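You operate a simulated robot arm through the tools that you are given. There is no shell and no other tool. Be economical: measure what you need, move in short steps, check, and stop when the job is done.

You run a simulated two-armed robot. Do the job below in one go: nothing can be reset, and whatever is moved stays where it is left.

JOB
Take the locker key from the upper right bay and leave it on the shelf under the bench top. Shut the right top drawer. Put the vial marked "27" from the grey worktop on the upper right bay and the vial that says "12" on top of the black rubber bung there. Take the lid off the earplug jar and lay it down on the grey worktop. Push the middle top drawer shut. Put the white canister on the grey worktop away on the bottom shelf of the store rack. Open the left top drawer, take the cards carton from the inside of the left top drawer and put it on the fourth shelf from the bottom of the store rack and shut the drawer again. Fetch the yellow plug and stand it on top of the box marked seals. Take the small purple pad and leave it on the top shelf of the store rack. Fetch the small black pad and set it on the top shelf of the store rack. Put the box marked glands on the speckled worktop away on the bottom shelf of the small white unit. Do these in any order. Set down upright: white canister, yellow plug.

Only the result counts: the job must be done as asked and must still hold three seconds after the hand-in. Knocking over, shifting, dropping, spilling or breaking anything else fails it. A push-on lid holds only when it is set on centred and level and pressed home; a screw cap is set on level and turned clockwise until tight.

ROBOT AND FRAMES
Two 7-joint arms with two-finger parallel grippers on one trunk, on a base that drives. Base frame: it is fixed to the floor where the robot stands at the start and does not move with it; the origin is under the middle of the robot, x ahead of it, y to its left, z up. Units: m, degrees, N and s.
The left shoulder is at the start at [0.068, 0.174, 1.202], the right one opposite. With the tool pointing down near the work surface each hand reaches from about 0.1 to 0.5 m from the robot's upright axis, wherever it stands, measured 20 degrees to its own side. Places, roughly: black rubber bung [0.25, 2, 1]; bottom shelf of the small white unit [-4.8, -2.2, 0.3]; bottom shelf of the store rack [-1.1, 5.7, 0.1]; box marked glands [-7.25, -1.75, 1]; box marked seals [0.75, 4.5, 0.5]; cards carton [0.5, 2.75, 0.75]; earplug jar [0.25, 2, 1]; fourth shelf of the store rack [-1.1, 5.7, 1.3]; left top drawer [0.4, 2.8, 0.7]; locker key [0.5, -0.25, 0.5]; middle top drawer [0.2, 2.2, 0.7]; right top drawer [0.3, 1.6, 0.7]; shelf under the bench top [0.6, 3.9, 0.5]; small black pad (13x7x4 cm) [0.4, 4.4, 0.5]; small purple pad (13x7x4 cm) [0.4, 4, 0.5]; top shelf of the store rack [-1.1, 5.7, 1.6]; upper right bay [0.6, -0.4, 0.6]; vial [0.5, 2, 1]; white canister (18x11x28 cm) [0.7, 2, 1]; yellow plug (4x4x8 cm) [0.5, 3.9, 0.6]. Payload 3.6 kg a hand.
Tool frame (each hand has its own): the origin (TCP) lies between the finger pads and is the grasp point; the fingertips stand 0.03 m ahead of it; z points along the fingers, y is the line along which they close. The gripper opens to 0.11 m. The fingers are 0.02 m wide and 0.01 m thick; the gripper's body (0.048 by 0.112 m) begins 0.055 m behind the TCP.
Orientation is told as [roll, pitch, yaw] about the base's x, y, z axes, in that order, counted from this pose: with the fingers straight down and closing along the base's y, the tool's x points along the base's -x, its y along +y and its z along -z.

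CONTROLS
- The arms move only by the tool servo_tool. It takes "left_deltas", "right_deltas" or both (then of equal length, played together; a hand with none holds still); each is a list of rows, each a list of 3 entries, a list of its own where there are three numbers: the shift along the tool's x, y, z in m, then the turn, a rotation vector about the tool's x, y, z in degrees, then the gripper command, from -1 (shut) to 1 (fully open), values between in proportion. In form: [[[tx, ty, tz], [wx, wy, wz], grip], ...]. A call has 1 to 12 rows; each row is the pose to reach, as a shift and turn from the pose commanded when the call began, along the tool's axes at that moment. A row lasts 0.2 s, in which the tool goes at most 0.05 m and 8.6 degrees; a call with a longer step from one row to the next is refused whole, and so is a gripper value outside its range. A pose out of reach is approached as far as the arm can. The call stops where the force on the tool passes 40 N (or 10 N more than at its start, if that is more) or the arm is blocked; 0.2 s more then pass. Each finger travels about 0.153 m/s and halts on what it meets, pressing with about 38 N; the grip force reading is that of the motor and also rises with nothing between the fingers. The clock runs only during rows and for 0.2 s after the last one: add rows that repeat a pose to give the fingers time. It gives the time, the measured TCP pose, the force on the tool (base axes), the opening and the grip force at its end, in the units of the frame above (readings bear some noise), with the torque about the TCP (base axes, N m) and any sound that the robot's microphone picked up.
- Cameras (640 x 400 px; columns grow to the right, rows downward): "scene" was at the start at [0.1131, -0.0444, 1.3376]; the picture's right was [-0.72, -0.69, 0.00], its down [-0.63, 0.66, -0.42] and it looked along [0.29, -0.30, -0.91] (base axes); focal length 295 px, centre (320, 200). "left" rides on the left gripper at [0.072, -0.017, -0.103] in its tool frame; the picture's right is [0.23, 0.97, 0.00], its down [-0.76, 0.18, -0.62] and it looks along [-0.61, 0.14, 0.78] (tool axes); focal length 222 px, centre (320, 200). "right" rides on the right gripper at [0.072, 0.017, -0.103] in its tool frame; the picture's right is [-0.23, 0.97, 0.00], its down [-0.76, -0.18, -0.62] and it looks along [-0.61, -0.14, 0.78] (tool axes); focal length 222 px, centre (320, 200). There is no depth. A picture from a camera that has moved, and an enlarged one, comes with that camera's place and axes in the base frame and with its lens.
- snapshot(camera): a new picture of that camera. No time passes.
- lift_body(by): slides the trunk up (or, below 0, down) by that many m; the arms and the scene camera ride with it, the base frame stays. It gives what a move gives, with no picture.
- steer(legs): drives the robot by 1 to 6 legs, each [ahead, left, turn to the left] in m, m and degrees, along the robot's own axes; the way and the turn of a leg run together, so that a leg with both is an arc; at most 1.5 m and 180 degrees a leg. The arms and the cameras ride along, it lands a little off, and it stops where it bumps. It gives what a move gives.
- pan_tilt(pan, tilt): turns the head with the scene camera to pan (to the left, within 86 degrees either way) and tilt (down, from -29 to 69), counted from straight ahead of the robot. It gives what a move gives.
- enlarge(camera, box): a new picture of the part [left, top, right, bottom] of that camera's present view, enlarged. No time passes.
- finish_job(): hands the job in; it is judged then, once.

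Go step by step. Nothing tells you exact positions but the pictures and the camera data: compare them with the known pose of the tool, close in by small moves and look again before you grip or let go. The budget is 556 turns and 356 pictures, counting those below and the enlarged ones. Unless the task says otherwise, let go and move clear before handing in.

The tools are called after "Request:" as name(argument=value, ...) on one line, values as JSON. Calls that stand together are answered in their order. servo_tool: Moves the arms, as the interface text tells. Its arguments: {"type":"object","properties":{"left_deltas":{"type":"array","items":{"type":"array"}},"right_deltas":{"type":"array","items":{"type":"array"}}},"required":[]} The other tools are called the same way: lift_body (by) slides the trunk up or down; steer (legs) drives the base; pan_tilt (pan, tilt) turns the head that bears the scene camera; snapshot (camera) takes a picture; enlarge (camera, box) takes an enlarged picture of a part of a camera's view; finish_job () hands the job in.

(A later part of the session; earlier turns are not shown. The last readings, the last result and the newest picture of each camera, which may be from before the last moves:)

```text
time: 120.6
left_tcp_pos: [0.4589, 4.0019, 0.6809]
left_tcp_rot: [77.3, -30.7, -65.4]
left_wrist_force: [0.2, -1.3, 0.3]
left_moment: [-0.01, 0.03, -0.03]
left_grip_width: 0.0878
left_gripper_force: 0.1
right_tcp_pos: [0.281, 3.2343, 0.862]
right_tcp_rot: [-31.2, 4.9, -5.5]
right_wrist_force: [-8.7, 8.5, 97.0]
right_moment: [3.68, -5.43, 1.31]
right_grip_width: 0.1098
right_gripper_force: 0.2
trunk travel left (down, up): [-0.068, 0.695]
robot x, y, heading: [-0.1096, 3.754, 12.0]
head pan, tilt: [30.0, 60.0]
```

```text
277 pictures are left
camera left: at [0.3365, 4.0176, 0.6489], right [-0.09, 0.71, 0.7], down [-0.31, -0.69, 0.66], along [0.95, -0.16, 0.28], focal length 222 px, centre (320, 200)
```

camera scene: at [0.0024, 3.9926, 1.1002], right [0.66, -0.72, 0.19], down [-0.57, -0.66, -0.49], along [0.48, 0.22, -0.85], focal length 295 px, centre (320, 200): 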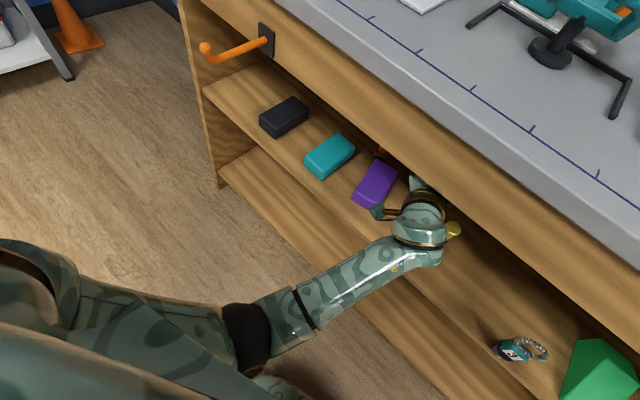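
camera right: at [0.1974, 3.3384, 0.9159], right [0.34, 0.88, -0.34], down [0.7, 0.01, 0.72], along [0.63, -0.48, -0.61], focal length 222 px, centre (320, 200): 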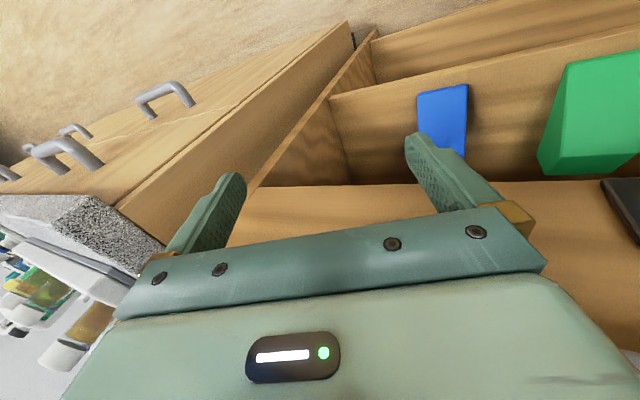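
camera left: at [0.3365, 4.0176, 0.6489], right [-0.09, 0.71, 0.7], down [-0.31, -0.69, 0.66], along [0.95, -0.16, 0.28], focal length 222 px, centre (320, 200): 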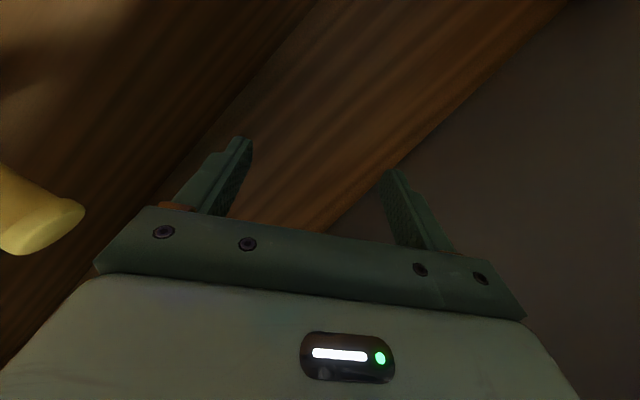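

The right hand is carrying ~97 N – it's resting on the desk edge and propping the robot up. Lift the right hand straight up.

Request:
servo_tool(right_deltas=[[[0, -0.01, -0.018], [0, 0, 0], 1], [[0, -0.02, -0.035], [0, 0, 0], 1], [[0, -0.03, -0.053], [0, 0, 0], 1]])

Request:
snapshot(camera="right")

```text
time: 121.0
left_tcp_pos: [0.483, 3.9896, 0.7173]
left_tcp_rot: [83.9, -29.2, -65.9]
left_wrist_force: [-1.0, 1.0, -0.2]
left_moment: [-0.03, 0.01, -0.05]
left_grip_width: 0.0879
left_gripper_force: 0.2
right_tcp_pos: [0.2591, 3.2027, 0.8814]
right_tcp_rot: [-41.2, 18.0, -8.0]
right_wrist_force: [23.6, 30.8, 90.6]
right_moment: [3.36, -4.97, 0.83]
right_grip_width: 0.1103
right_gripper_force: 0.0
trunk travel left (down, up): [-0.068, 0.695]
robot x, y, heading: [-0.1118, 3.7518, 12.3]
head pan, tilt: [30.0, 60.0]
stopped in row 1 (left hand): the arm was blocked; the commanded pose is now the measured one
```

```text
276 pictures are left
camera right: at [0.2212, 3.2895, 0.9663], right [0.12, 0.72, -0.68], down [0.94, 0.15, 0.32], along [0.33, -0.68, -0.66], focal length 222 px, centre (320, 200)
```

right: 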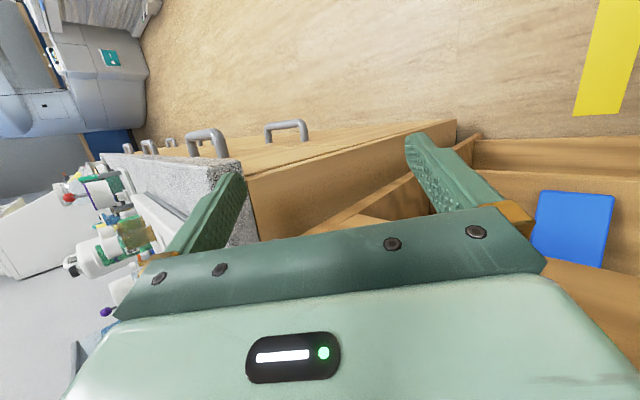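

Both hands are wedged (left under the apron, right on the bench corner). Lower the left and raise the right together.

Request:
servo_tool(left_deltas=[[[0.028, -0.033, -0.011], [0, 0, 0], 0.6], [[0.028, -0.033, -0.011], [0, 0, 0], 0.6]], right_deltas=[[[0.014, -0.028, -0.032], [0, 0, 0], 1], [[0.028, -0.056, -0.064], [0, 0, 0], 1]])

Request:
snapshot(camera="scene")

```text
time: 121.3
left_tcp_pos: [0.5079, 3.9788, 0.7299]
left_tcp_rot: [90.5, -23.4, -63.0]
left_wrist_force: [0.5, 0.1, 0.1]
left_moment: [-0.01, 0.01, -0.04]
left_grip_width: 0.0881
left_gripper_force: 0.1
right_tcp_pos: [0.2794, 3.1543, 0.9075]
right_tcp_rot: [-47.2, 25.3, -9.5]
right_wrist_force: [-41.5, 33.7, 40.5]
right_moment: [3.61, -1.16, 4.63]
right_grip_width: 0.1101
right_gripper_force: 0.1
trunk travel left (down, up): [-0.068, 0.695]
robot x, y, heading: [-0.1104, 3.7556, 12.9]
head pan, tilt: [30.0, 60.0]
stopped in row 1 (left hand): the arm was blocked; the commanded pose is now the measured one
```

```text
275 pictures are left
camera scene: at [0.0167, 3.9768, 1.0964], right [0.68, -0.72, 0.16], down [-0.58, -0.65, -0.49], along [0.46, 0.24, -0.85], focal length 295 px, centre (320, 200)
```

scene: 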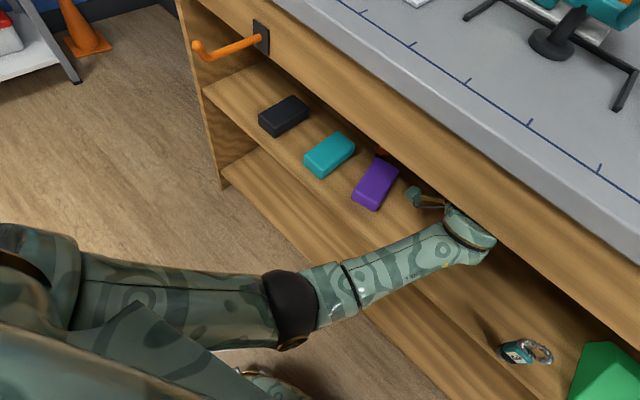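

Request:
pan_tilt(pan=-45, tilt=50)

Request:
snapshot(camera="scene")

```text
time: 122.8
left_tcp_pos: [0.5102, 3.9749, 0.7263]
left_tcp_rot: [90.0, -24.5, -63.3]
left_wrist_force: [-0.7, -0.7, -0.2]
left_moment: [0.03, -0.01, -0.01]
left_grip_width: 0.0878
left_gripper_force: 0.1
right_tcp_pos: [0.278, 3.1484, 0.9045]
right_tcp_rot: [-46.6, 25.3, -10.0]
right_wrist_force: [-47.4, 8.0, 26.4]
right_moment: [2.21, -0.87, 4.38]
right_grip_width: 0.1099
right_gripper_force: 0.0
trunk travel left (down, up): [-0.068, 0.695]
robot x, y, heading: [-0.1113, 3.752, 12.2]
head pan, tilt: [-45.0, 50.0]
```

```text
274 pictures are left
camera scene: at [0.0354, 3.8884, 1.1226], right [-0.54, -0.84, 0.05], down [-0.57, 0.32, -0.75], along [0.62, -0.43, -0.66], focal length 295 px, centre (320, 200)
```

scene: 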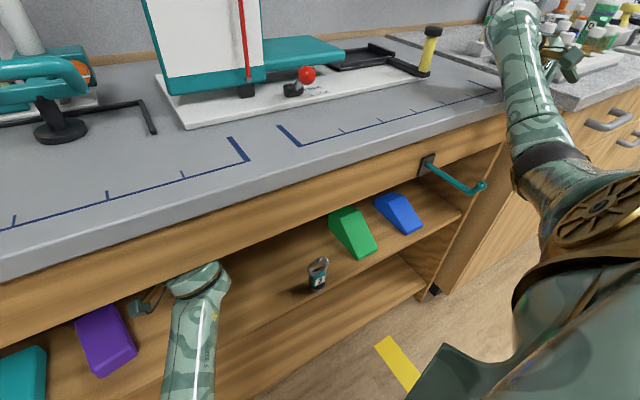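

Request:
pan_tilt(pan=-70, tilt=69)

Request:
snapshot(camera="scene")

Request:
pan_tilt(pan=10, tilt=69)

Request:
snapshot(camera="scene")

```text
time: 123.7
left_tcp_pos: [0.5109, 3.9744, 0.7259]
left_tcp_rot: [89.9, -24.5, -63.4]
left_wrist_force: [0.1, 0.2, -0.2]
left_moment: [-0.03, 0.03, -0.02]
left_grip_width: 0.0881
left_gripper_force: 0.1
right_tcp_pos: [0.277, 3.1498, 0.9036]
right_tcp_rot: [-46.5, 25.3, -10.0]
right_wrist_force: [-49.7, 13.6, 30.0]
right_moment: [2.55, -1.0, 4.67]
right_grip_width: 0.11
right_gripper_force: 0.0
trunk travel left (down, up): [-0.068, 0.695]
robot x, y, heading: [-0.1119, 3.7532, 12.0]
head pan, tilt: [-70.0, 68.8]
```

```text
273 pictures are left
camera scene: at [0.0036, 3.8797, 1.0979], right [-0.84, -0.54, -0.02], down [-0.46, 0.73, -0.51], along [0.29, -0.42, -0.86], focal length 295 px, centre (320, 200)
```

scene: 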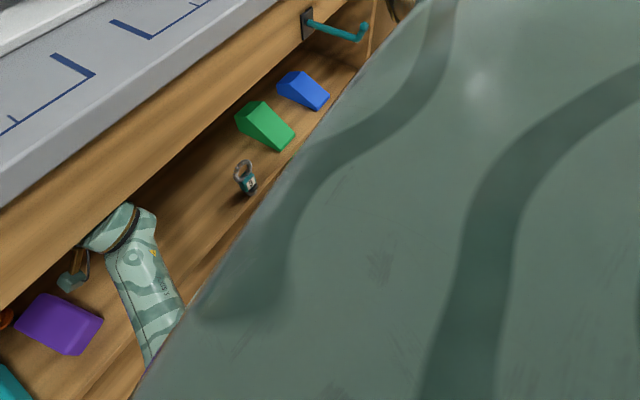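

```text
time: 125.2
left_tcp_pos: [0.5126, 3.9727, 0.7264]
left_tcp_rot: [89.8, -24.4, -63.5]
left_wrist_force: [-0.2, -0.6, -0.8]
left_moment: [0.01, -0.01, 0.01]
left_grip_width: 0.0881
left_gripper_force: 0.0
right_tcp_pos: [0.2767, 3.1478, 0.9021]
right_tcp_rot: [-46.6, 25.4, -10.2]
right_wrist_force: [-47.9, 22.8, 37.8]
right_moment: [3.22, -1.32, 4.89]
right_grip_width: 0.1098
right_gripper_force: 0.1
trunk travel left (down, up): [-0.068, 0.695]
robot x, y, heading: [-0.1112, 3.7507, 12.2]
head pan, tilt: [10.0, 68.8]
```

```text
272 pictures are left
camera scene: at [0.0264, 3.9478, 1.0916], right [0.37, -0.91, 0.15], down [-0.82, -0.4, -0.41], along [0.43, 0.03, -0.9], focal length 295 px, centre (320, 200)
```

scene: 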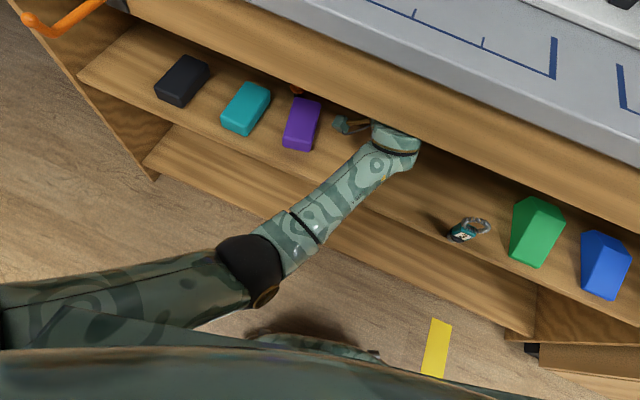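

Keep raising and retracting the right hand in one-row pulls.

Request:
servo_tool(right_deltas=[[[0.037, -0.026, -0.0195], [0, 0, 0], 1]])

Request:
servo_tool(right_deltas=[[[0.037, -0.026, -0.0195], [0, 0, 0], 1]])

Request:
snapshot(camera="scene")

Request:
snapshot(camera="right")

```text
time: 125.5
left_tcp_pos: [0.5424, 3.9619, 0.7668]
left_tcp_rot: [98.9, -20.6, -61.4]
left_wrist_force: [-0.3, -0.5, 0.1]
left_moment: [0.03, -0.03, 0.04]
left_grip_width: 0.0881
left_gripper_force: 0.1
right_tcp_pos: [0.3071, 3.1163, 0.9276]
right_tcp_rot: [-53.1, 31.8, -10.7]
right_wrist_force: [-79.5, 66.7, 107.7]
right_moment: [10.43, 1.31, 6.91]
right_grip_width: 0.1091
right_gripper_force: 0.0
trunk travel left (down, up): [-0.068, 0.695]
robot x, y, heading: [-0.1136, 3.754, 13.0]
head pan, tilt: [10.0, 68.8]
stopped in row 1 (left hand): the arm was blocked; the commanded pose is now the measured one
```

```text
time: 125.8
left_tcp_pos: [0.5545, 3.9765, 0.7914]
left_tcp_rot: [106.4, -18.9, -57.6]
left_wrist_force: [1.3, -0.5, 0.2]
left_moment: [-0.05, 0.02, 0.01]
left_grip_width: 0.088
left_gripper_force: 0.1
right_tcp_pos: [0.3164, 3.093, 0.9349]
right_tcp_rot: [-53.8, 32.6, -9.2]
right_wrist_force: [-37.9, 33.7, 88.4]
right_moment: [6.4, 1.19, 2.36]
right_grip_width: 0.0956
right_gripper_force: 0.0
trunk travel left (down, up): [-0.068, 0.695]
robot x, y, heading: [-0.1205, 3.7528, 12.1]
head pan, tilt: [10.0, 68.8]
stopped in row 1 (left hand): the arm was blocked; the commanded pose is now the measured one
```

```text
271 pictures are left
camera scene: at [0.0528, 3.9246, 1.0854], right [0.37, -0.92, 0.12], down [-0.84, -0.39, -0.38], along [0.4, 0.04, -0.92], focal length 295 px, centre (320, 200)
```

scene: 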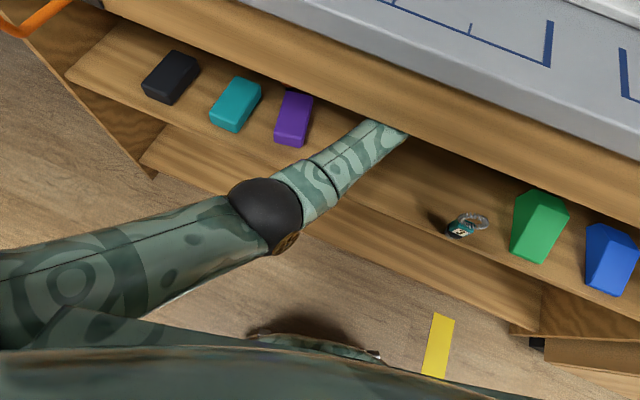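

```text
270 pictures are left
camera right: at [0.2954, 3.1907, 1.0123], right [-0.14, 0.6, -0.78], down [0.97, 0.25, 0.02], along [0.21, -0.76, -0.62], focal length 222 px, centre (320, 200)
```

right: 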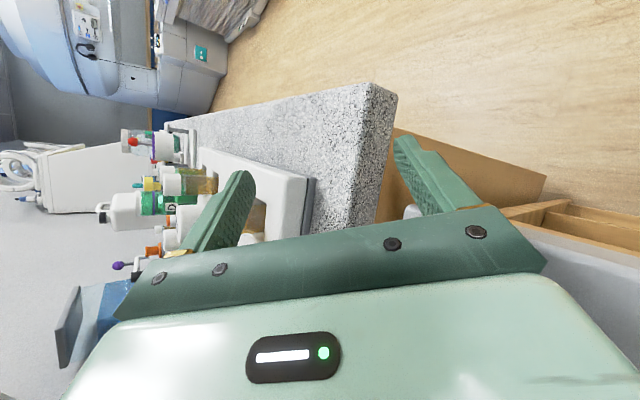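

I notice each call makes both arms drift outward (a tilt-induced offset), so I'll command counter-moves on both hands.

Request:
servo_tool(left_deltas=[[[0.0358, -0.0216, -0.0256], [7.6, -1.1, -2.8], 0.6]], right_deltas=[[[0.0346, 0.0241, -0.0156], [-5.6, -4.4, 4.1], 1]])

Request:
snapshot(camera="scene")

```text
time: 126.2
left_tcp_pos: [0.5654, 3.9542, 0.7985]
left_tcp_rot: [109.5, -19.8, -58.6]
left_wrist_force: [0.3, -0.2, 0.9]
left_moment: [-0.02, -0.04, 0.01]
left_grip_width: 0.0878
left_gripper_force: 0.1
right_tcp_pos: [0.3228, 3.0776, 0.9413]
right_tcp_rot: [-53.7, 31.2, -8.0]
right_wrist_force: [-3.6, 79.4, 101.1]
right_moment: [7.19, 0.92, -0.94]
right_grip_width: 0.1016
right_gripper_force: 0.1
trunk travel left (down, up): [-0.068, 0.695]
robot x, y, heading: [-0.132, 3.754, 10.3]
head pan, tilt: [10.0, 68.8]
stopped in row 1 (left hand): the arm was blocked; the commanded pose is now the measured one
```

```text
269 pictures are left
camera scene: at [0.0679, 3.9144, 1.0809], right [0.34, -0.93, 0.11], down [-0.86, -0.36, -0.37], along [0.39, 0.03, -0.92], focal length 295 px, centre (320, 200)
```

scene: 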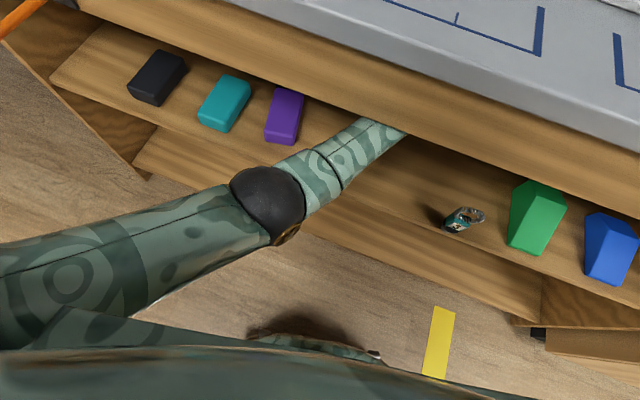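

The bench now pushes the right hand in +y and +z, so shifting the base left should relieve it.

Request:
steer(legs=[[-0.02, 0.05, 0]])

Request:
snapshot(camera="scene")

Request:
snapshot(camera="right")

```text
time: 126.8
left_tcp_pos: [0.5464, 3.9762, 0.7983]
left_tcp_rot: [117.1, -19.6, -53.8]
left_wrist_force: [0.3, -0.3, 1.1]
left_moment: [0.0, 0.0, 0.02]
left_grip_width: 0.0877
left_gripper_force: 0.1
right_tcp_pos: [0.3112, 3.0757, 0.9181]
right_tcp_rot: [-50.0, 25.6, -0.7]
right_wrist_force: [-19.3, 23.9, 47.9]
right_moment: [4.04, -0.77, 1.95]
right_grip_width: 0.1087
right_gripper_force: 0.2
trunk travel left (down, up): [-0.068, 0.695]
robot x, y, heading: [-0.1619, 3.7745, 3.6]
head pan, tilt: [10.0, 68.8]
stopped in leg 1: the force on the tool passed its limit at 175 N (the readings are from after the stop); the commanded pose is now the measured one
```

```text
268 pictures are left
camera scene: at [0.0366, 3.922, 1.0851], right [0.23, -0.96, 0.12], down [-0.88, -0.26, -0.39], along [0.4, -0.02, -0.91], focal length 295 px, centre (320, 200)
```

scene: 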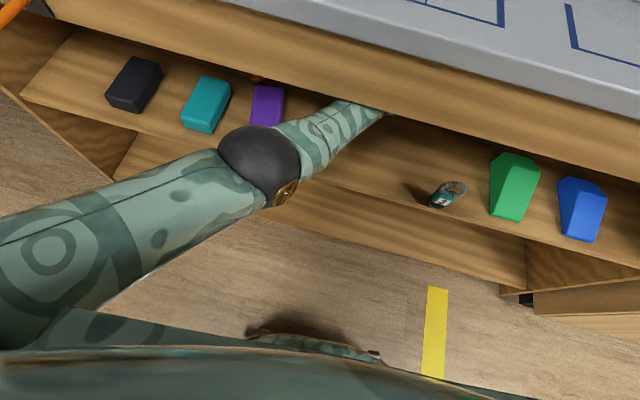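

```text
267 pictures are left
camera right: at [0.27, 3.1658, 0.9962], right [-0.11, 0.63, -0.77], down [0.92, 0.35, 0.15], along [0.37, -0.7, -0.62], focal length 222 px, centre (320, 200)
```

right: 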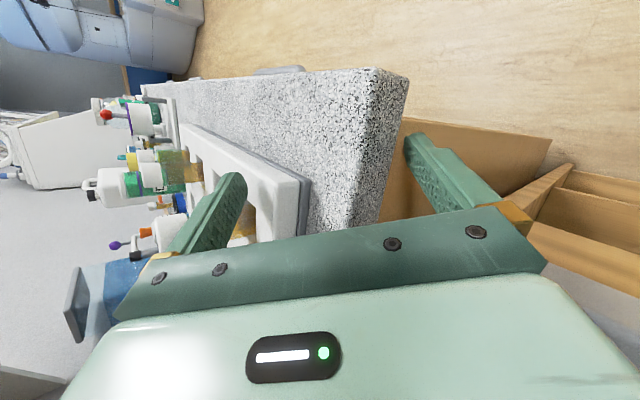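

That helped. Continue with small steer moves back-left.

Request:
steer(legs=[[-0.04, 0.04, 0]])

Request:
steer(legs=[[-0.04, 0.04, 0]])

Request:
snapshot(camera="scene")

```text
time: 127.5
left_tcp_pos: [0.4867, 3.9105, 0.7957]
left_tcp_rot: [121.5, -11.2, -53.3]
left_wrist_force: [-0.6, -1.5, -1.0]
left_moment: [-0.07, -0.01, 0.09]
left_grip_width: 0.088
left_gripper_force: 0.0
right_tcp_pos: [0.3105, 3.0643, 0.9209]
right_tcp_rot: [-43.1, 7.0, 2.9]
right_wrist_force: [-27.0, 142.4, 30.6]
right_moment: [8.81, 3.18, -2.21]
right_grip_width: 0.1101
right_gripper_force: 0.5
trunk travel left (down, up): [-0.068, 0.695]
robot x, y, heading: [-0.2018, 3.7599, -0.8]
head pan, tilt: [10.0, 68.8]
stopped in leg 1: the force on the tool passed its limit at 181 N (the readings are from after the stop); the commanded pose is now the measured one
```

```text
time: 128.2
left_tcp_pos: [0.4553, 3.9149, 0.7843]
left_tcp_rot: [125.4, -0.7, -53.9]
left_wrist_force: [4.3, 3.6, -13.2]
left_moment: [0.74, -1.56, -0.14]
left_grip_width: 0.0881
left_gripper_force: 0.1
right_tcp_pos: [0.2954, 3.072, 0.8889]
right_tcp_rot: [-40.3, -10.2, 2.5]
right_wrist_force: [-21.8, 25.1, 94.6]
right_moment: [-6.07, 0.64, -0.28]
right_grip_width: 0.1104
right_gripper_force: 0.3
trunk travel left (down, up): [-0.068, 0.695]
robot x, y, heading: [-0.2112, 3.7657, -0.2]
head pan, tilt: [10.0, 68.8]
stopped in leg 1: the robot was blocked; the commanded pose is now the measured one
```

```text
266 pictures are left
camera scene: at [-0.0368, 3.9248, 1.0936], right [0.17, -0.97, 0.15], down [-0.89, -0.22, -0.41], along [0.43, -0.07, -0.9], focal length 295 px, centre (320, 200)
```

scene: 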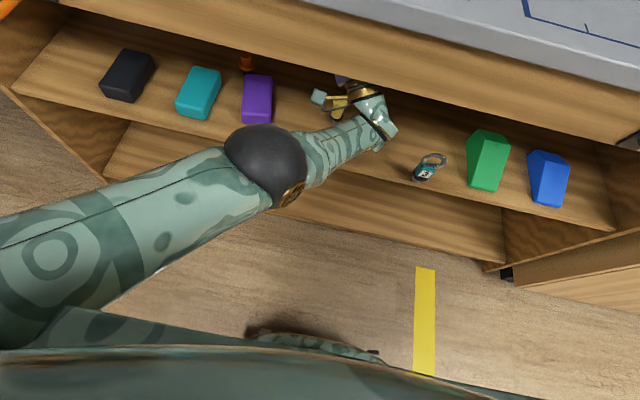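

Progress: the robot is backing out. The left hand now points up inside the opening; rotate it downward and lower it while raising the right hand.

Request:
servo_tool(left_deltas=[[[0.002, -0.018, -0.026], [8, 0, 0], 0.6]], right_deltas=[[[0.0126, -0.027, -0.033], [0, 0, 0], 1]])

Request:
snapshot(camera="scene")

Request:
snapshot(camera="left")

Request:
snapshot(camera="right")

```text
time: 128.5
left_tcp_pos: [0.4509, 3.9504, 0.8087]
left_tcp_rot: [127.4, -3.6, -49.9]
left_wrist_force: [-7.7, -23.2, -25.5]
left_moment: [2.03, -0.51, -0.13]
left_grip_width: 0.0863
left_gripper_force: 0.1
right_tcp_pos: [0.292, 3.0654, 0.8843]
right_tcp_rot: [-44.7, -13.8, 8.3]
right_wrist_force: [14.3, -68.7, 97.3]
right_moment: [-6.04, 0.52, 0.41]
right_grip_width: 0.1107
right_gripper_force: 0.9
trunk travel left (down, up): [-0.068, 0.695]
robot x, y, heading: [-0.2044, 3.7684, 0.3]
head pan, tilt: [10.0, 68.8]
stopped in row 1 (left hand): the arm was blocked; the commanded pose is now the measured one
```

```text
265 pictures are left
camera scene: at [-0.0402, 3.9456, 1.0945], right [0.18, -0.97, 0.17], down [-0.88, -0.24, -0.41], along [0.44, -0.07, -0.9], focal length 295 px, centre (320, 200)
```

scene: 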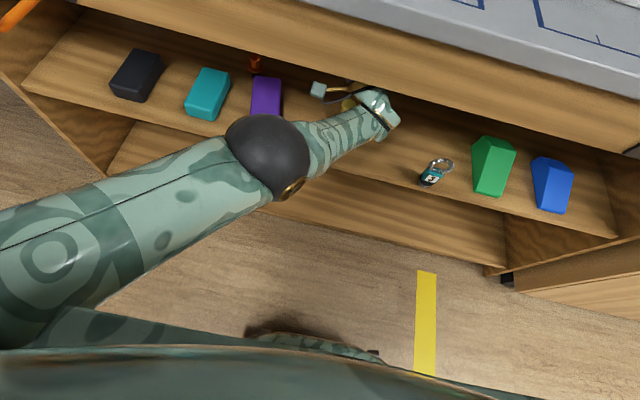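

```text
264 pictures are left
camera left: at [0.3542, 3.9545, 0.7279], right [-0.63, -0.17, 0.76], down [0.04, -0.98, -0.19], along [0.78, -0.09, 0.62], focal length 222 px, centre (320, 200)
```

left: 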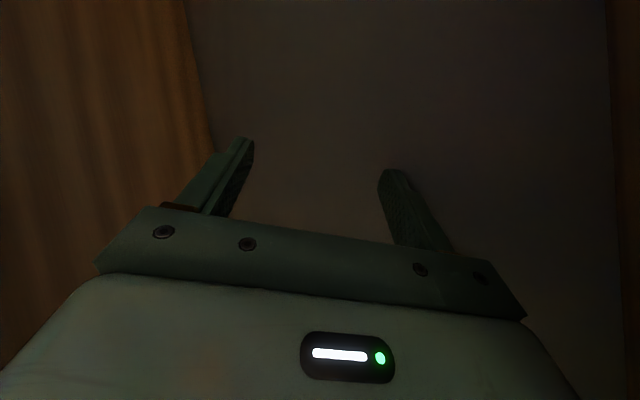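

```text
263 pictures are left
camera right: at [0.1959, 3.1372, 0.9265], right [0.28, 0.74, -0.61], down [0.55, 0.4, 0.73], along [0.78, -0.54, -0.3], focal length 222 px, centre (320, 200)
```

right: 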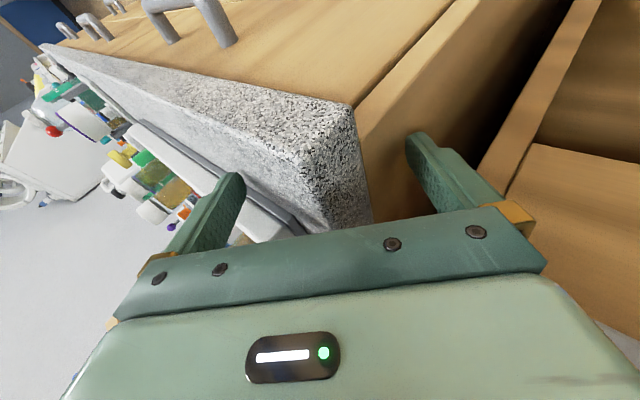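

Steering works better than servoing now. Back up 0.1 so the right palm slides off the bench corner (left hand still has room behind the apron).

Request:
steer(legs=[[-0.05, 0.02, 0]])

Request:
steer(legs=[[-0.05, 0.02, 0]])

Request:
snapshot(camera="right")

Request:
snapshot(camera="scene")

```text
time: 129.3
left_tcp_pos: [0.4696, 3.9256, 0.7815]
left_tcp_rot: [134.3, 13.5, -53.5]
left_wrist_force: [0.6, 0.7, 0.7]
left_moment: [0.03, 0.03, -0.08]
left_grip_width: 0.0883
left_gripper_force: 0.1
right_tcp_pos: [0.2949, 3.0595, 0.892]
right_tcp_rot: [-41.4, -28.7, 2.2]
right_wrist_force: [-156.0, 136.9, -68.9]
right_moment: [-0.5, 2.27, 19.71]
right_grip_width: 0.1104
right_gripper_force: 0.7
trunk travel left (down, up): [-0.068, 0.695]
robot x, y, heading: [-0.1837, 3.8074, 1.1]
head pan, tilt: [10.0, 68.8]
stopped in leg 1: the robot was blocked; the commanded pose is now the measured one
```

```text
time: 130.0
left_tcp_pos: [0.4291, 3.8938, 0.7663]
left_tcp_rot: [140.2, 29.4, -57.0]
left_wrist_force: [0.9, 0.9, -1.2]
left_moment: [0.05, -0.08, -0.07]
left_grip_width: 0.0879
left_gripper_force: 0.0
right_tcp_pos: [0.2817, 3.082, 0.881]
right_tcp_rot: [-62.8, -42.3, 14.2]
right_wrist_force: [1.9, -28.9, 109.4]
right_moment: [-5.71, 1.99, 2.12]
right_grip_width: 0.1103
right_gripper_force: 0.1
trunk travel left (down, up): [-0.068, 0.695]
robot x, y, heading: [-0.1937, 3.8073, 0.1]
head pan, tilt: [10.0, 68.8]
stopped in leg 1: the robot was blocked; the commanded pose is now the measured one
```

```text
262 pictures are left
camera right: at [0.1842, 3.1603, 0.8544], right [0.62, 0.61, -0.49], down [0.14, 0.52, 0.84], along [0.77, -0.59, 0.24], focal length 222 px, centre (320, 200)
```

right: 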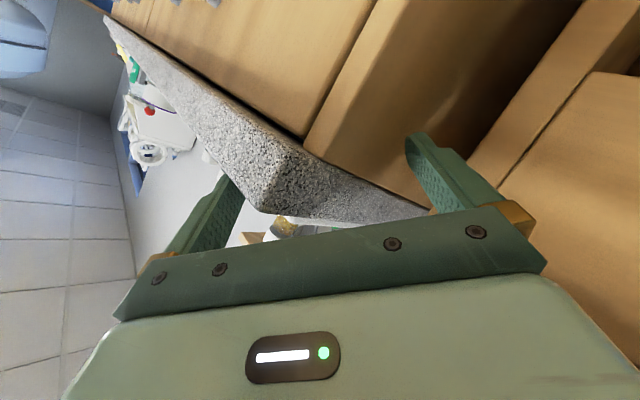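

```text
261 pictures are left
camera scene: at [-0.0508, 4.0144, 1.0952], right [0.18, -0.96, 0.2], down [-0.87, -0.25, -0.42], along [0.45, -0.1, -0.89], focal length 295 px, centre (320, 200)
```

scene: 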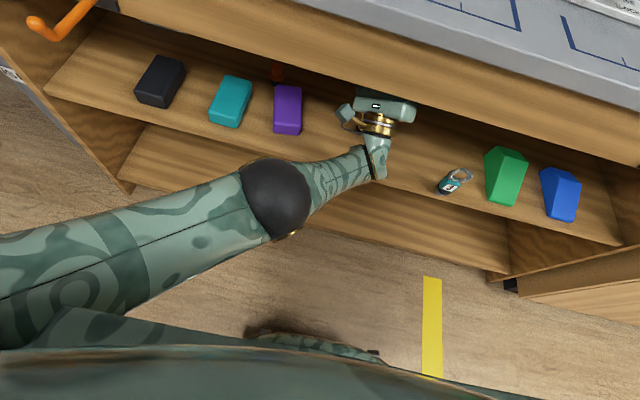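

The right hand now straddles the bench slab; withdraw opposite to its pointing direction (left and back) by steering.

Request:
steer(legs=[[-0.05, 0.1, 0]])

Request:
snapshot(camera="right")

Request:
snapshot(camera="scene")

```text
time: 130.7
left_tcp_pos: [0.4295, 3.889, 0.7068]
left_tcp_rot: [146.3, 49.7, -54.4]
left_wrist_force: [1.3, 4.1, -0.8]
left_moment: [0.1, -0.14, -0.21]
left_grip_width: 0.088
left_gripper_force: 0.1
right_tcp_pos: [0.2818, 3.0854, 0.8906]
right_tcp_rot: [-75.2, -48.2, 17.4]
right_wrist_force: [-165.9, 141.8, -63.9]
right_moment: [9.27, 9.47, 7.62]
right_grip_width: 0.1095
right_gripper_force: 0.2
trunk travel left (down, up): [-0.068, 0.695]
robot x, y, heading: [-0.1758, 3.8303, 3.2]
head pan, tilt: [10.0, 68.8]
stopped in leg 1: the robot was blocked; the commanded pose is now the measured one
```

```text
260 pictures are left
camera right: at [0.1969, 3.1687, 0.8423], right [0.74, 0.49, -0.46], down [0.08, 0.61, 0.79], along [0.67, -0.62, 0.41], focal length 222 px, centre (320, 200)
```

right: 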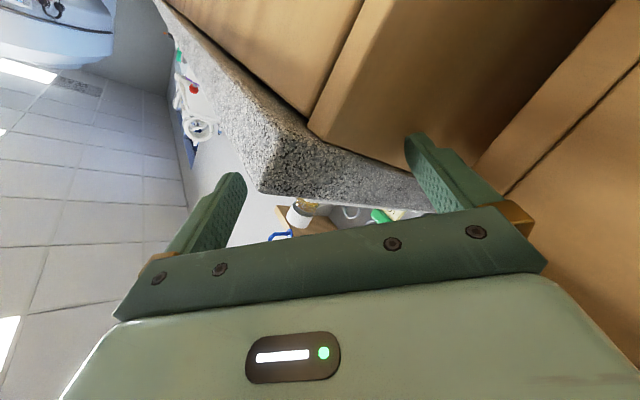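

```text
259 pictures are left
camera scene: at [-0.0428, 4.0433, 1.092], right [0.23, -0.95, 0.2], down [-0.86, -0.29, -0.42], along [0.46, -0.07, -0.89], focal length 295 px, centre (320, 200)
```

scene: 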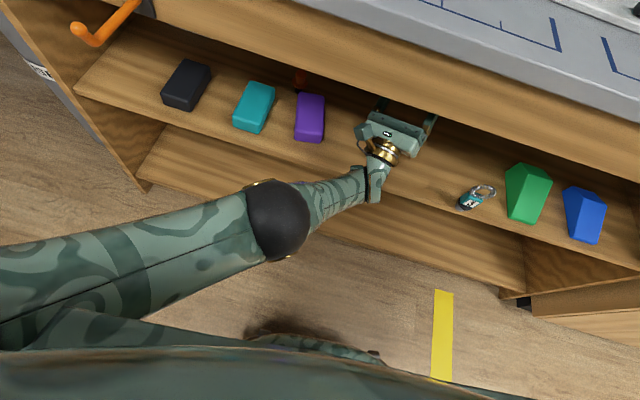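

Now the left hand is free of contact, so a multi-row retreat may run. Withdraw the right hand along its own axis with counter-rotation, and compensate the left.

Request:
servo_tool(left_deltas=[[[0.0295, -0.0178, -0.03], [0, 3.2, -2.1], 0.6], [[0.059, -0.0356, -0.06], [0, 6.4, -4.2], 0.6], [[0.0885, -0.0534, -0.09], [0, 9.6, -6.3], 0.6], [[0.0885, -0.0534, -0.09], [0, 9.6, -6.3], 0.6], [[0.0885, -0.0534, -0.09], [0, 9.6, -6.3], 0.6], [[0.0885, -0.0534, -0.09], [0, 9.6, -6.3], 0.6]], right_deltas=[[[-0.009, -0.0165, -0.0445], [2.4, -2.9, 0.5], 1], [[-0.018, -0.033, -0.089], [4.8, -5.8, 1], 1], [[-0.027, -0.0495, -0.1335], [7.2, -8.7, 1.5], 1], [[-0.036, -0.066, -0.178], [9.6, -11.6, 2], 1], [[-0.045, -0.0825, -0.222], [9.6, -11.6, 2], 1], [[-0.054, -0.099, -0.267], [9.6, -11.6, 2], 1]])

Request:
snapshot(camera="scene")

```text
time: 131.0
left_tcp_pos: [0.4105, 3.8429, 0.7297]
left_tcp_rot: [148.2, 49.0, -58.8]
left_wrist_force: [-1.4, 0.8, 1.6]
left_moment: [0.1, 0.13, -0.05]
left_grip_width: 0.0878
left_gripper_force: 0.1
right_tcp_pos: [0.2687, 3.1157, 0.7805]
right_tcp_rot: [-60.2, -51.8, 4.5]
right_wrist_force: [-3.3, 0.4, 3.6]
right_moment: [0.28, 0.11, 0.25]
right_grip_width: 0.105
right_gripper_force: 0.1
right hand out of reach, approached as far as the arm can: row 1
trunk travel left (down, up): [-0.068, 0.695]
robot x, y, heading: [-0.1841, 3.8293, 1.7]
head pan, tilt: [10.0, 68.8]
stopped in row 1 (right hand): the force on the tool passed its limit at 255 N (the readings are from after the stop); the commanded pose is now the measured one
```

```text
258 pictures are left
camera scene: at [-0.0478, 4.0443, 1.0948], right [0.21, -0.96, 0.2], down [-0.86, -0.27, -0.42], along [0.46, -0.09, -0.88], focal length 295 px, centre (320, 200)
```

scene: 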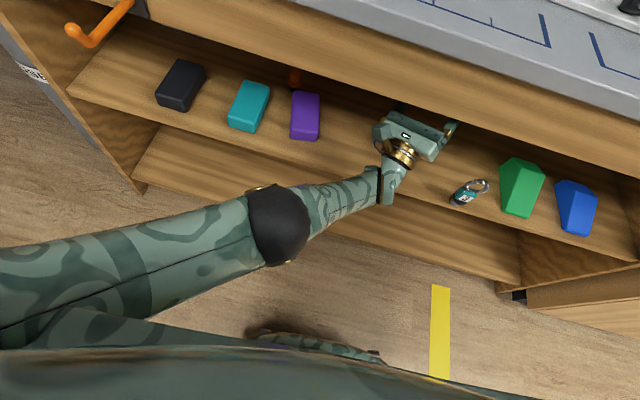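

The right hand came free. Let time pass and check whether the robot levels.

Request:
pan_tilt(pan=-50, tilt=55)

Request:
snapshot(camera="scene")

Request:
snapshot(camera="right")

```text
time: 132.3
left_tcp_pos: [0.4328, 3.8141, 0.7111]
left_tcp_rot: [146.8, 51.2, -59.6]
left_wrist_force: [0.9, 0.2, -0.4]
left_moment: [0.0, 0.0, 0.02]
left_grip_width: 0.0881
left_gripper_force: 0.1
right_tcp_pos: [0.2781, 3.0756, 0.7358]
right_tcp_rot: [-58.3, -46.9, 3.9]
right_wrist_force: [-81.2, 125.9, -1.3]
right_moment: [5.6, 3.26, 4.1]
right_grip_width: 0.1104
right_gripper_force: 0.1
trunk travel left (down, up): [-0.068, 0.695]
robot x, y, heading: [-0.1858, 3.833, 1.7]
head pan, tilt: [-50.0, 55.0]
```

```text
257 pictures are left
camera scene: at [-0.0254, 3.9352, 1.1166], right [-0.74, -0.67, 0.03], down [-0.49, 0.52, -0.7], along [0.45, -0.53, -0.72], focal length 295 px, centre (320, 200)
```

scene: 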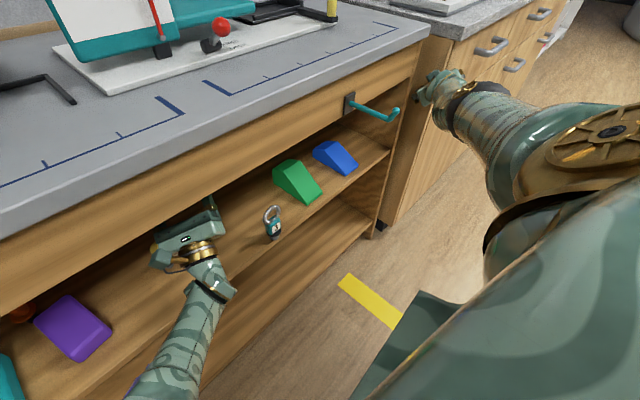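

```text
256 pictures are left
camera right: at [0.1929, 3.1682, 0.7094], right [0.72, 0.56, -0.4], down [0.14, 0.45, 0.88], along [0.68, -0.7, 0.24], focal length 222 px, centre (320, 200)
```

right: 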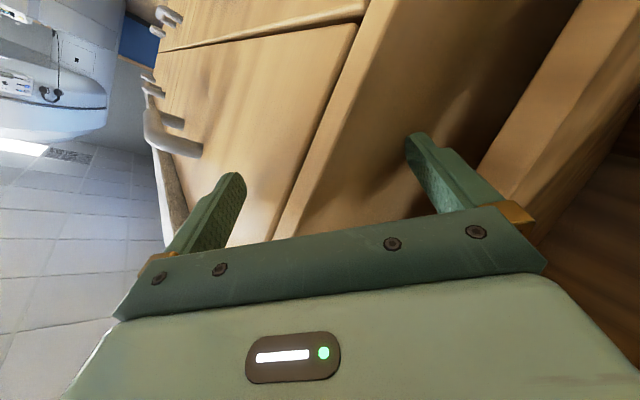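

The right hand now presses on the bench's front corner below the slab, nothing hooked. Steer back-left.

Request:
steer(legs=[[-0.08, 0.06, 0]])

Request:
pan_tilt(pan=10, tilt=69)

Request:
snapshot(camera="scene")

```text
time: 133.0
left_tcp_pos: [0.4642, 3.7111, 0.6156]
left_tcp_rot: [148.4, 69.8, -58.8]
left_wrist_force: [0.4, -2.7, 5.1]
left_moment: [0.07, 0.29, 0.15]
left_grip_width: 0.0879
left_gripper_force: 0.0
right_tcp_pos: [0.2704, 3.0639, 0.4839]
right_tcp_rot: [-34.4, -36.6, -11.7]
right_wrist_force: [-101.9, 212.4, 72.1]
right_moment: [-14.0, -7.93, 3.15]
right_grip_width: 0.1102
right_gripper_force: 2.6
trunk travel left (down, up): [-0.068, 0.695]
robot x, y, heading: [-0.204, 3.8342, 0.4]
head pan, tilt: [-50.0, 55.0]
stopped in leg 1: the robot was blocked; the commanded pose is now the measured one
```

```text
time: 134.3
left_tcp_pos: [0.4599, 3.7156, 0.621]
left_tcp_rot: [147.9, 66.8, -59.4]
left_wrist_force: [-0.2, 0.3, 0.0]
left_moment: [0.01, -0.03, 0.01]
left_grip_width: 0.0879
left_gripper_force: 0.1
right_tcp_pos: [0.2735, 3.0627, 0.4837]
right_tcp_rot: [-34.7, -37.3, -10.6]
right_wrist_force: [-134.6, 213.1, 11.5]
right_moment: [-8.59, -4.52, 6.27]
right_grip_width: 0.1101
right_gripper_force: 0.4
trunk travel left (down, up): [-0.068, 0.695]
robot x, y, heading: [-0.2063, 3.8406, 0.2]
head pan, tilt: [10.0, 68.8]
```

```text
255 pictures are left
camera scene: at [0.0416, 3.8676, 1.0756], right [0.18, -0.98, 0.02], down [-0.91, -0.17, -0.37], along [0.37, 0.04, -0.93], focal length 295 px, centre (320, 200)
```

scene: 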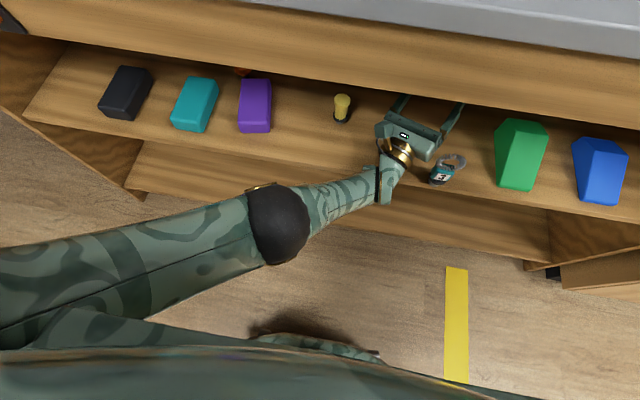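

The robot is level again. Now withdraw the right hand back-left and shift the left hand away from the key.

Request:
servo_tool(left_deltas=[[[0.0136, -0.034, -0.016], [0, 0, 0], 0.6]], right_deltas=[[[0.0324, 0.0088, -0.0363], [0, 0, 0], 1]])

Request:
snapshot(camera="scene")

```text
time: 134.7
left_tcp_pos: [0.4733, 3.7686, 0.6212]
left_tcp_rot: [147.8, 66.3, -58.6]
left_wrist_force: [-0.2, 0.7, -0.4]
left_moment: [0.04, 0.0, -0.01]
left_grip_width: 0.088
left_gripper_force: 0.1
right_tcp_pos: [0.2744, 3.0643, 0.4832]
right_tcp_rot: [-37.0, -38.5, -9.6]
right_wrist_force: [-113.6, 141.6, 56.7]
right_moment: [6.47, 0.89, 6.8]
right_grip_width: 0.11
right_gripper_force: 0.7
right hand out of reach, approached as far as the arm can: row 1
trunk travel left (down, up): [-0.068, 0.695]
robot x, y, heading: [-0.1944, 3.8397, 1.3]
head pan, tilt: [10.0, 68.8]
```

```text
254 pictures are left
camera scene: at [0.052, 3.8769, 1.0762], right [0.2, -0.98, 0.02], down [-0.91, -0.19, -0.37], along [0.37, 0.05, -0.93], focal length 295 px, centre (320, 200)
```

scene: 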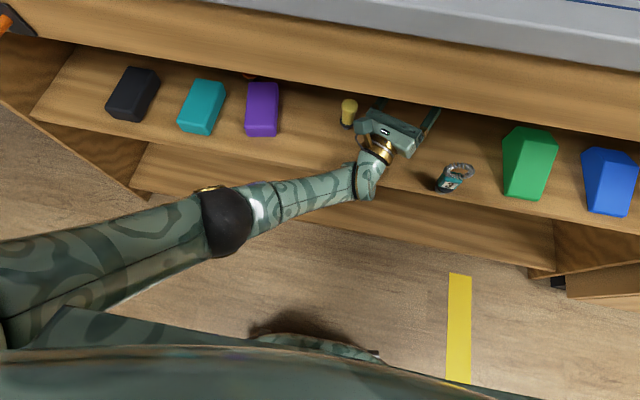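

Request:
servo_tool(left_deltas=[[[0.0254, 0.021, -0.0232], [0, 0, 0], 0.6], [[0.042, 0.05, -0.06], [0, 0, 0], 0.6], [[0.05, 0.07, -0.095], [0, 0, 0], 0.6]], right_deltas=[[[0.0324, 0.0088, -0.0363], [0, 0, 0], 1], [[0.0648, 0.0176, -0.0726], [0, 0, 0], 1], [[0.097, 0.026, -0.109], [0, 0, 0], 1]])

Request:
snapshot(camera="scene")

```text
time: 135.5
left_tcp_pos: [0.3541, 3.7658, 0.6481]
left_tcp_rot: [147.9, 66.6, -57.8]
left_wrist_force: [-1.3, 0.1, 0.0]
left_moment: [-0.01, 0.0, 0.02]
left_grip_width: 0.088
left_gripper_force: 0.1
right_tcp_pos: [0.2742, 3.0648, 0.4763]
right_tcp_rot: [-37.6, -39.4, -9.0]
right_wrist_force: [-58.7, 105.7, 87.5]
right_moment: [4.12, -2.61, 2.81]
right_grip_width: 0.1101
right_gripper_force: 0.1
right hand out of reach, approached as far as the arm can: row 1, 2, 3
trunk travel left (down, up): [-0.068, 0.695]
robot x, y, heading: [-0.19, 3.8404, 2.2]
head pan, tilt: [10.0, 68.8]
```

```text
253 pictures are left
camera scene: at [0.0543, 3.877, 1.0758], right [0.21, -0.98, 0.02], down [-0.91, -0.2, -0.37], along [0.37, 0.06, -0.93], focal length 295 px, centre (320, 200)
```

scene: 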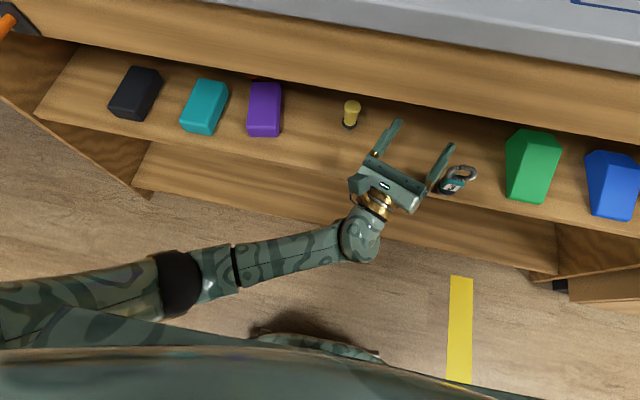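

Left hand is coming out above the key; continue out with a slight left/up bias.

Request:
servo_tool(left_deltas=[[[0.022, 0.0085, -0.037], [0, 0, 0], 0.6], [[0.044, 0.017, -0.074], [0, 0, 0], 0.6], [[0.058, 0.03, -0.115], [0, 0, 0], 0.6], [[0.066, 0.049, -0.15], [0, 0, 0], 0.6]])

Request:
snapshot(camera="scene")

Request:
snapshot(camera="right")

```text
time: 136.5
left_tcp_pos: [0.1878, 3.8051, 0.6672]
left_tcp_rot: [147.7, 66.5, -57.6]
left_wrist_force: [-0.6, -0.4, 0.6]
left_moment: [0.02, -0.01, -0.04]
left_grip_width: 0.0879
left_gripper_force: 0.0
right_tcp_pos: [0.2758, 3.0634, 0.4763]
right_tcp_rot: [-38.0, -39.1, -9.0]
right_wrist_force: [-56.8, 92.4, 82.1]
right_moment: [3.97, -4.18, 0.73]
right_grip_width: 0.1101
right_gripper_force: 0.4
trunk travel left (down, up): [-0.068, 0.695]
robot x, y, heading: [-0.193, 3.8402, 2.0]
head pan, tilt: [10.0, 68.8]
```

```text
252 pictures are left
camera scene: at [0.0555, 3.8775, 1.0753], right [0.21, -0.98, 0.02], down [-0.91, -0.2, -0.37], along [0.36, 0.06, -0.93], focal length 295 px, centre (320, 200)
```

scene: 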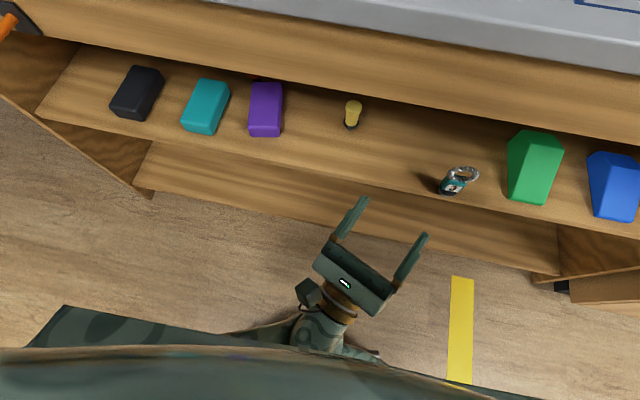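

```text
251 pictures are left
camera right: at [0.1868, 3.1572, 0.4843], right [0.67, 0.67, -0.32], down [0.25, 0.21, 0.95], along [0.7, -0.71, -0.03], focal length 222 px, centre (320, 200)
```

right: 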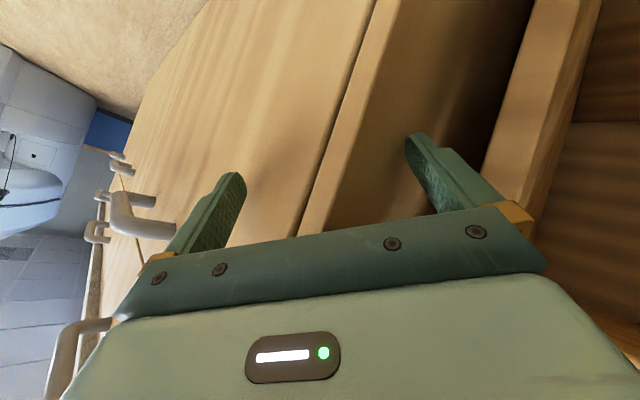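

Left hand is out; everything on the shelf still stands. Now drive straight back.

Request:
steer(legs=[[-0.12, 0, 0]])

Request:
snapshot(camera="right")

Request:
snapshot(camera="scene")

```text
time: 137.2
left_tcp_pos: [0.1901, 3.8024, 0.6629]
left_tcp_rot: [147.5, 67.3, -57.7]
left_wrist_force: [0.6, 0.1, -0.1]
left_moment: [-0.03, -0.03, 0.01]
left_grip_width: 0.088
left_gripper_force: 0.1
right_tcp_pos: [0.2743, 3.0649, 0.4594]
right_tcp_rot: [-37.0, -38.5, -9.7]
right_wrist_force: [-40.6, 57.8, 55.5]
right_moment: [2.62, -1.34, 2.09]
right_grip_width: 0.1101
right_gripper_force: 0.1
trunk travel left (down, up): [-0.068, 0.695]
robot x, y, heading: [-0.1892, 3.8456, 2.1]
head pan, tilt: [10.0, 68.8]
stopped in leg 1: the force on the tool passed its limit at 147 N (the readings are from after the stop); the commanded pose is now the measured one
```

```text
250 pictures are left
camera right: at [0.1864, 3.1569, 0.4708], right [0.67, 0.68, -0.32], down [0.26, 0.19, 0.95], along [0.7, -0.71, -0.04], focal length 222 px, centre (320, 200)
```

right: 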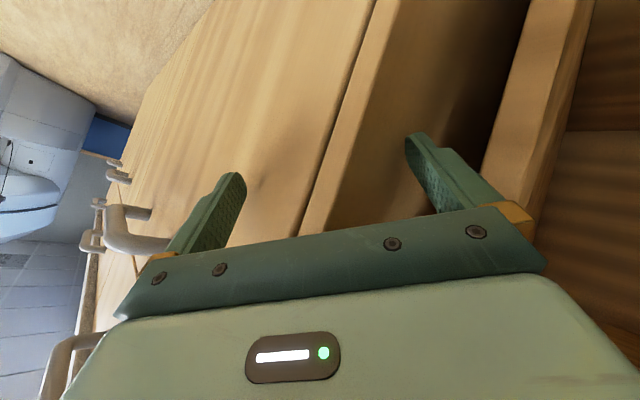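

```text
249 pictures are left
camera scene: at [0.0606, 3.8697, 1.0727], right [0.21, -0.98, 0.01], down [-0.91, -0.2, -0.36], along [0.36, 0.07, -0.93], focal length 295 px, centre (320, 200)
```

scene: 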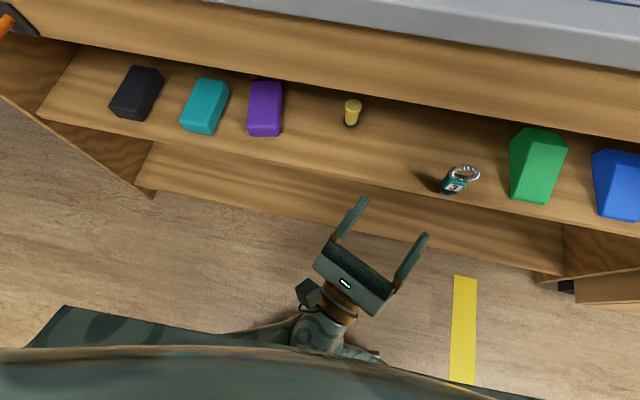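

Request:
servo_tool(right_deltas=[[[0.035, -0.022, -0.0173], [0, 0, 0], 1], [[0.07, -0.044, -0.0346], [0, 0, 0], 1]])

Request:
pan_tilt(pan=-60, tilt=50)

Request:
snapshot(camera="scene")

```text
time: 137.8
left_tcp_pos: [0.1954, 3.8055, 0.6607]
left_tcp_rot: [147.1, 67.5, -56.7]
left_wrist_force: [-0.7, -0.1, 0.0]
left_moment: [0.02, 0.0, -0.01]
left_grip_width: 0.088
left_gripper_force: 0.1
right_tcp_pos: [0.2464, 3.0594, 0.4475]
right_tcp_rot: [-32.2, -38.7, -9.7]
right_wrist_force: [53.7, 79.2, 8.2]
right_moment: [3.1, -1.68, 2.44]
right_grip_width: 0.1102
right_gripper_force: 0.0
right hand out of reach, approached as far as the arm can: row 1, 2
trunk travel left (down, up): [-0.068, 0.695]
robot x, y, heading: [-0.1932, 3.8412, 3.5]
head pan, tilt: [10.0, 68.8]
```

```text
time: 139.2
left_tcp_pos: [0.1951, 3.8081, 0.6606]
left_tcp_rot: [147.1, 67.6, -56.8]
left_wrist_force: [-0.5, 0.7, -0.1]
left_moment: [-0.02, 0.02, -0.01]
left_grip_width: 0.0879
left_gripper_force: 0.0
right_tcp_pos: [0.2451, 3.0604, 0.4483]
right_tcp_rot: [-32.5, -38.6, -9.7]
right_wrist_force: [54.1, 67.8, 1.8]
right_moment: [2.55, -2.03, 1.91]
right_grip_width: 0.1101
right_gripper_force: 0.4
trunk travel left (down, up): [-0.068, 0.695]
robot x, y, heading: [-0.1972, 3.8462, 3.5]
head pan, tilt: [-60.0, 50.0]
```

```text
248 pictures are left
camera scene: at [0.0553, 3.7943, 1.0936], right [-0.83, -0.55, 0.0], down [-0.43, 0.64, -0.64], along [0.35, -0.54, -0.77], focal length 295 px, centre (320, 200)
```

scene: 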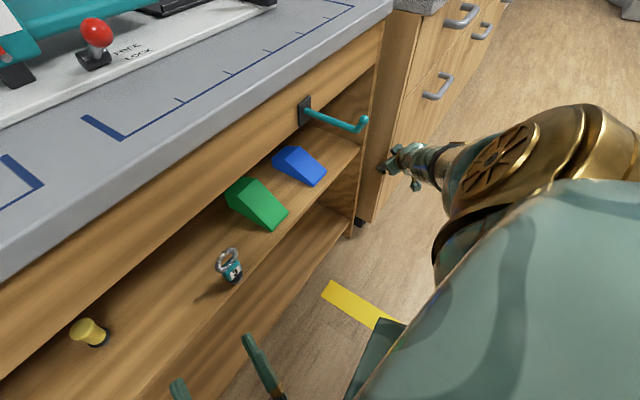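

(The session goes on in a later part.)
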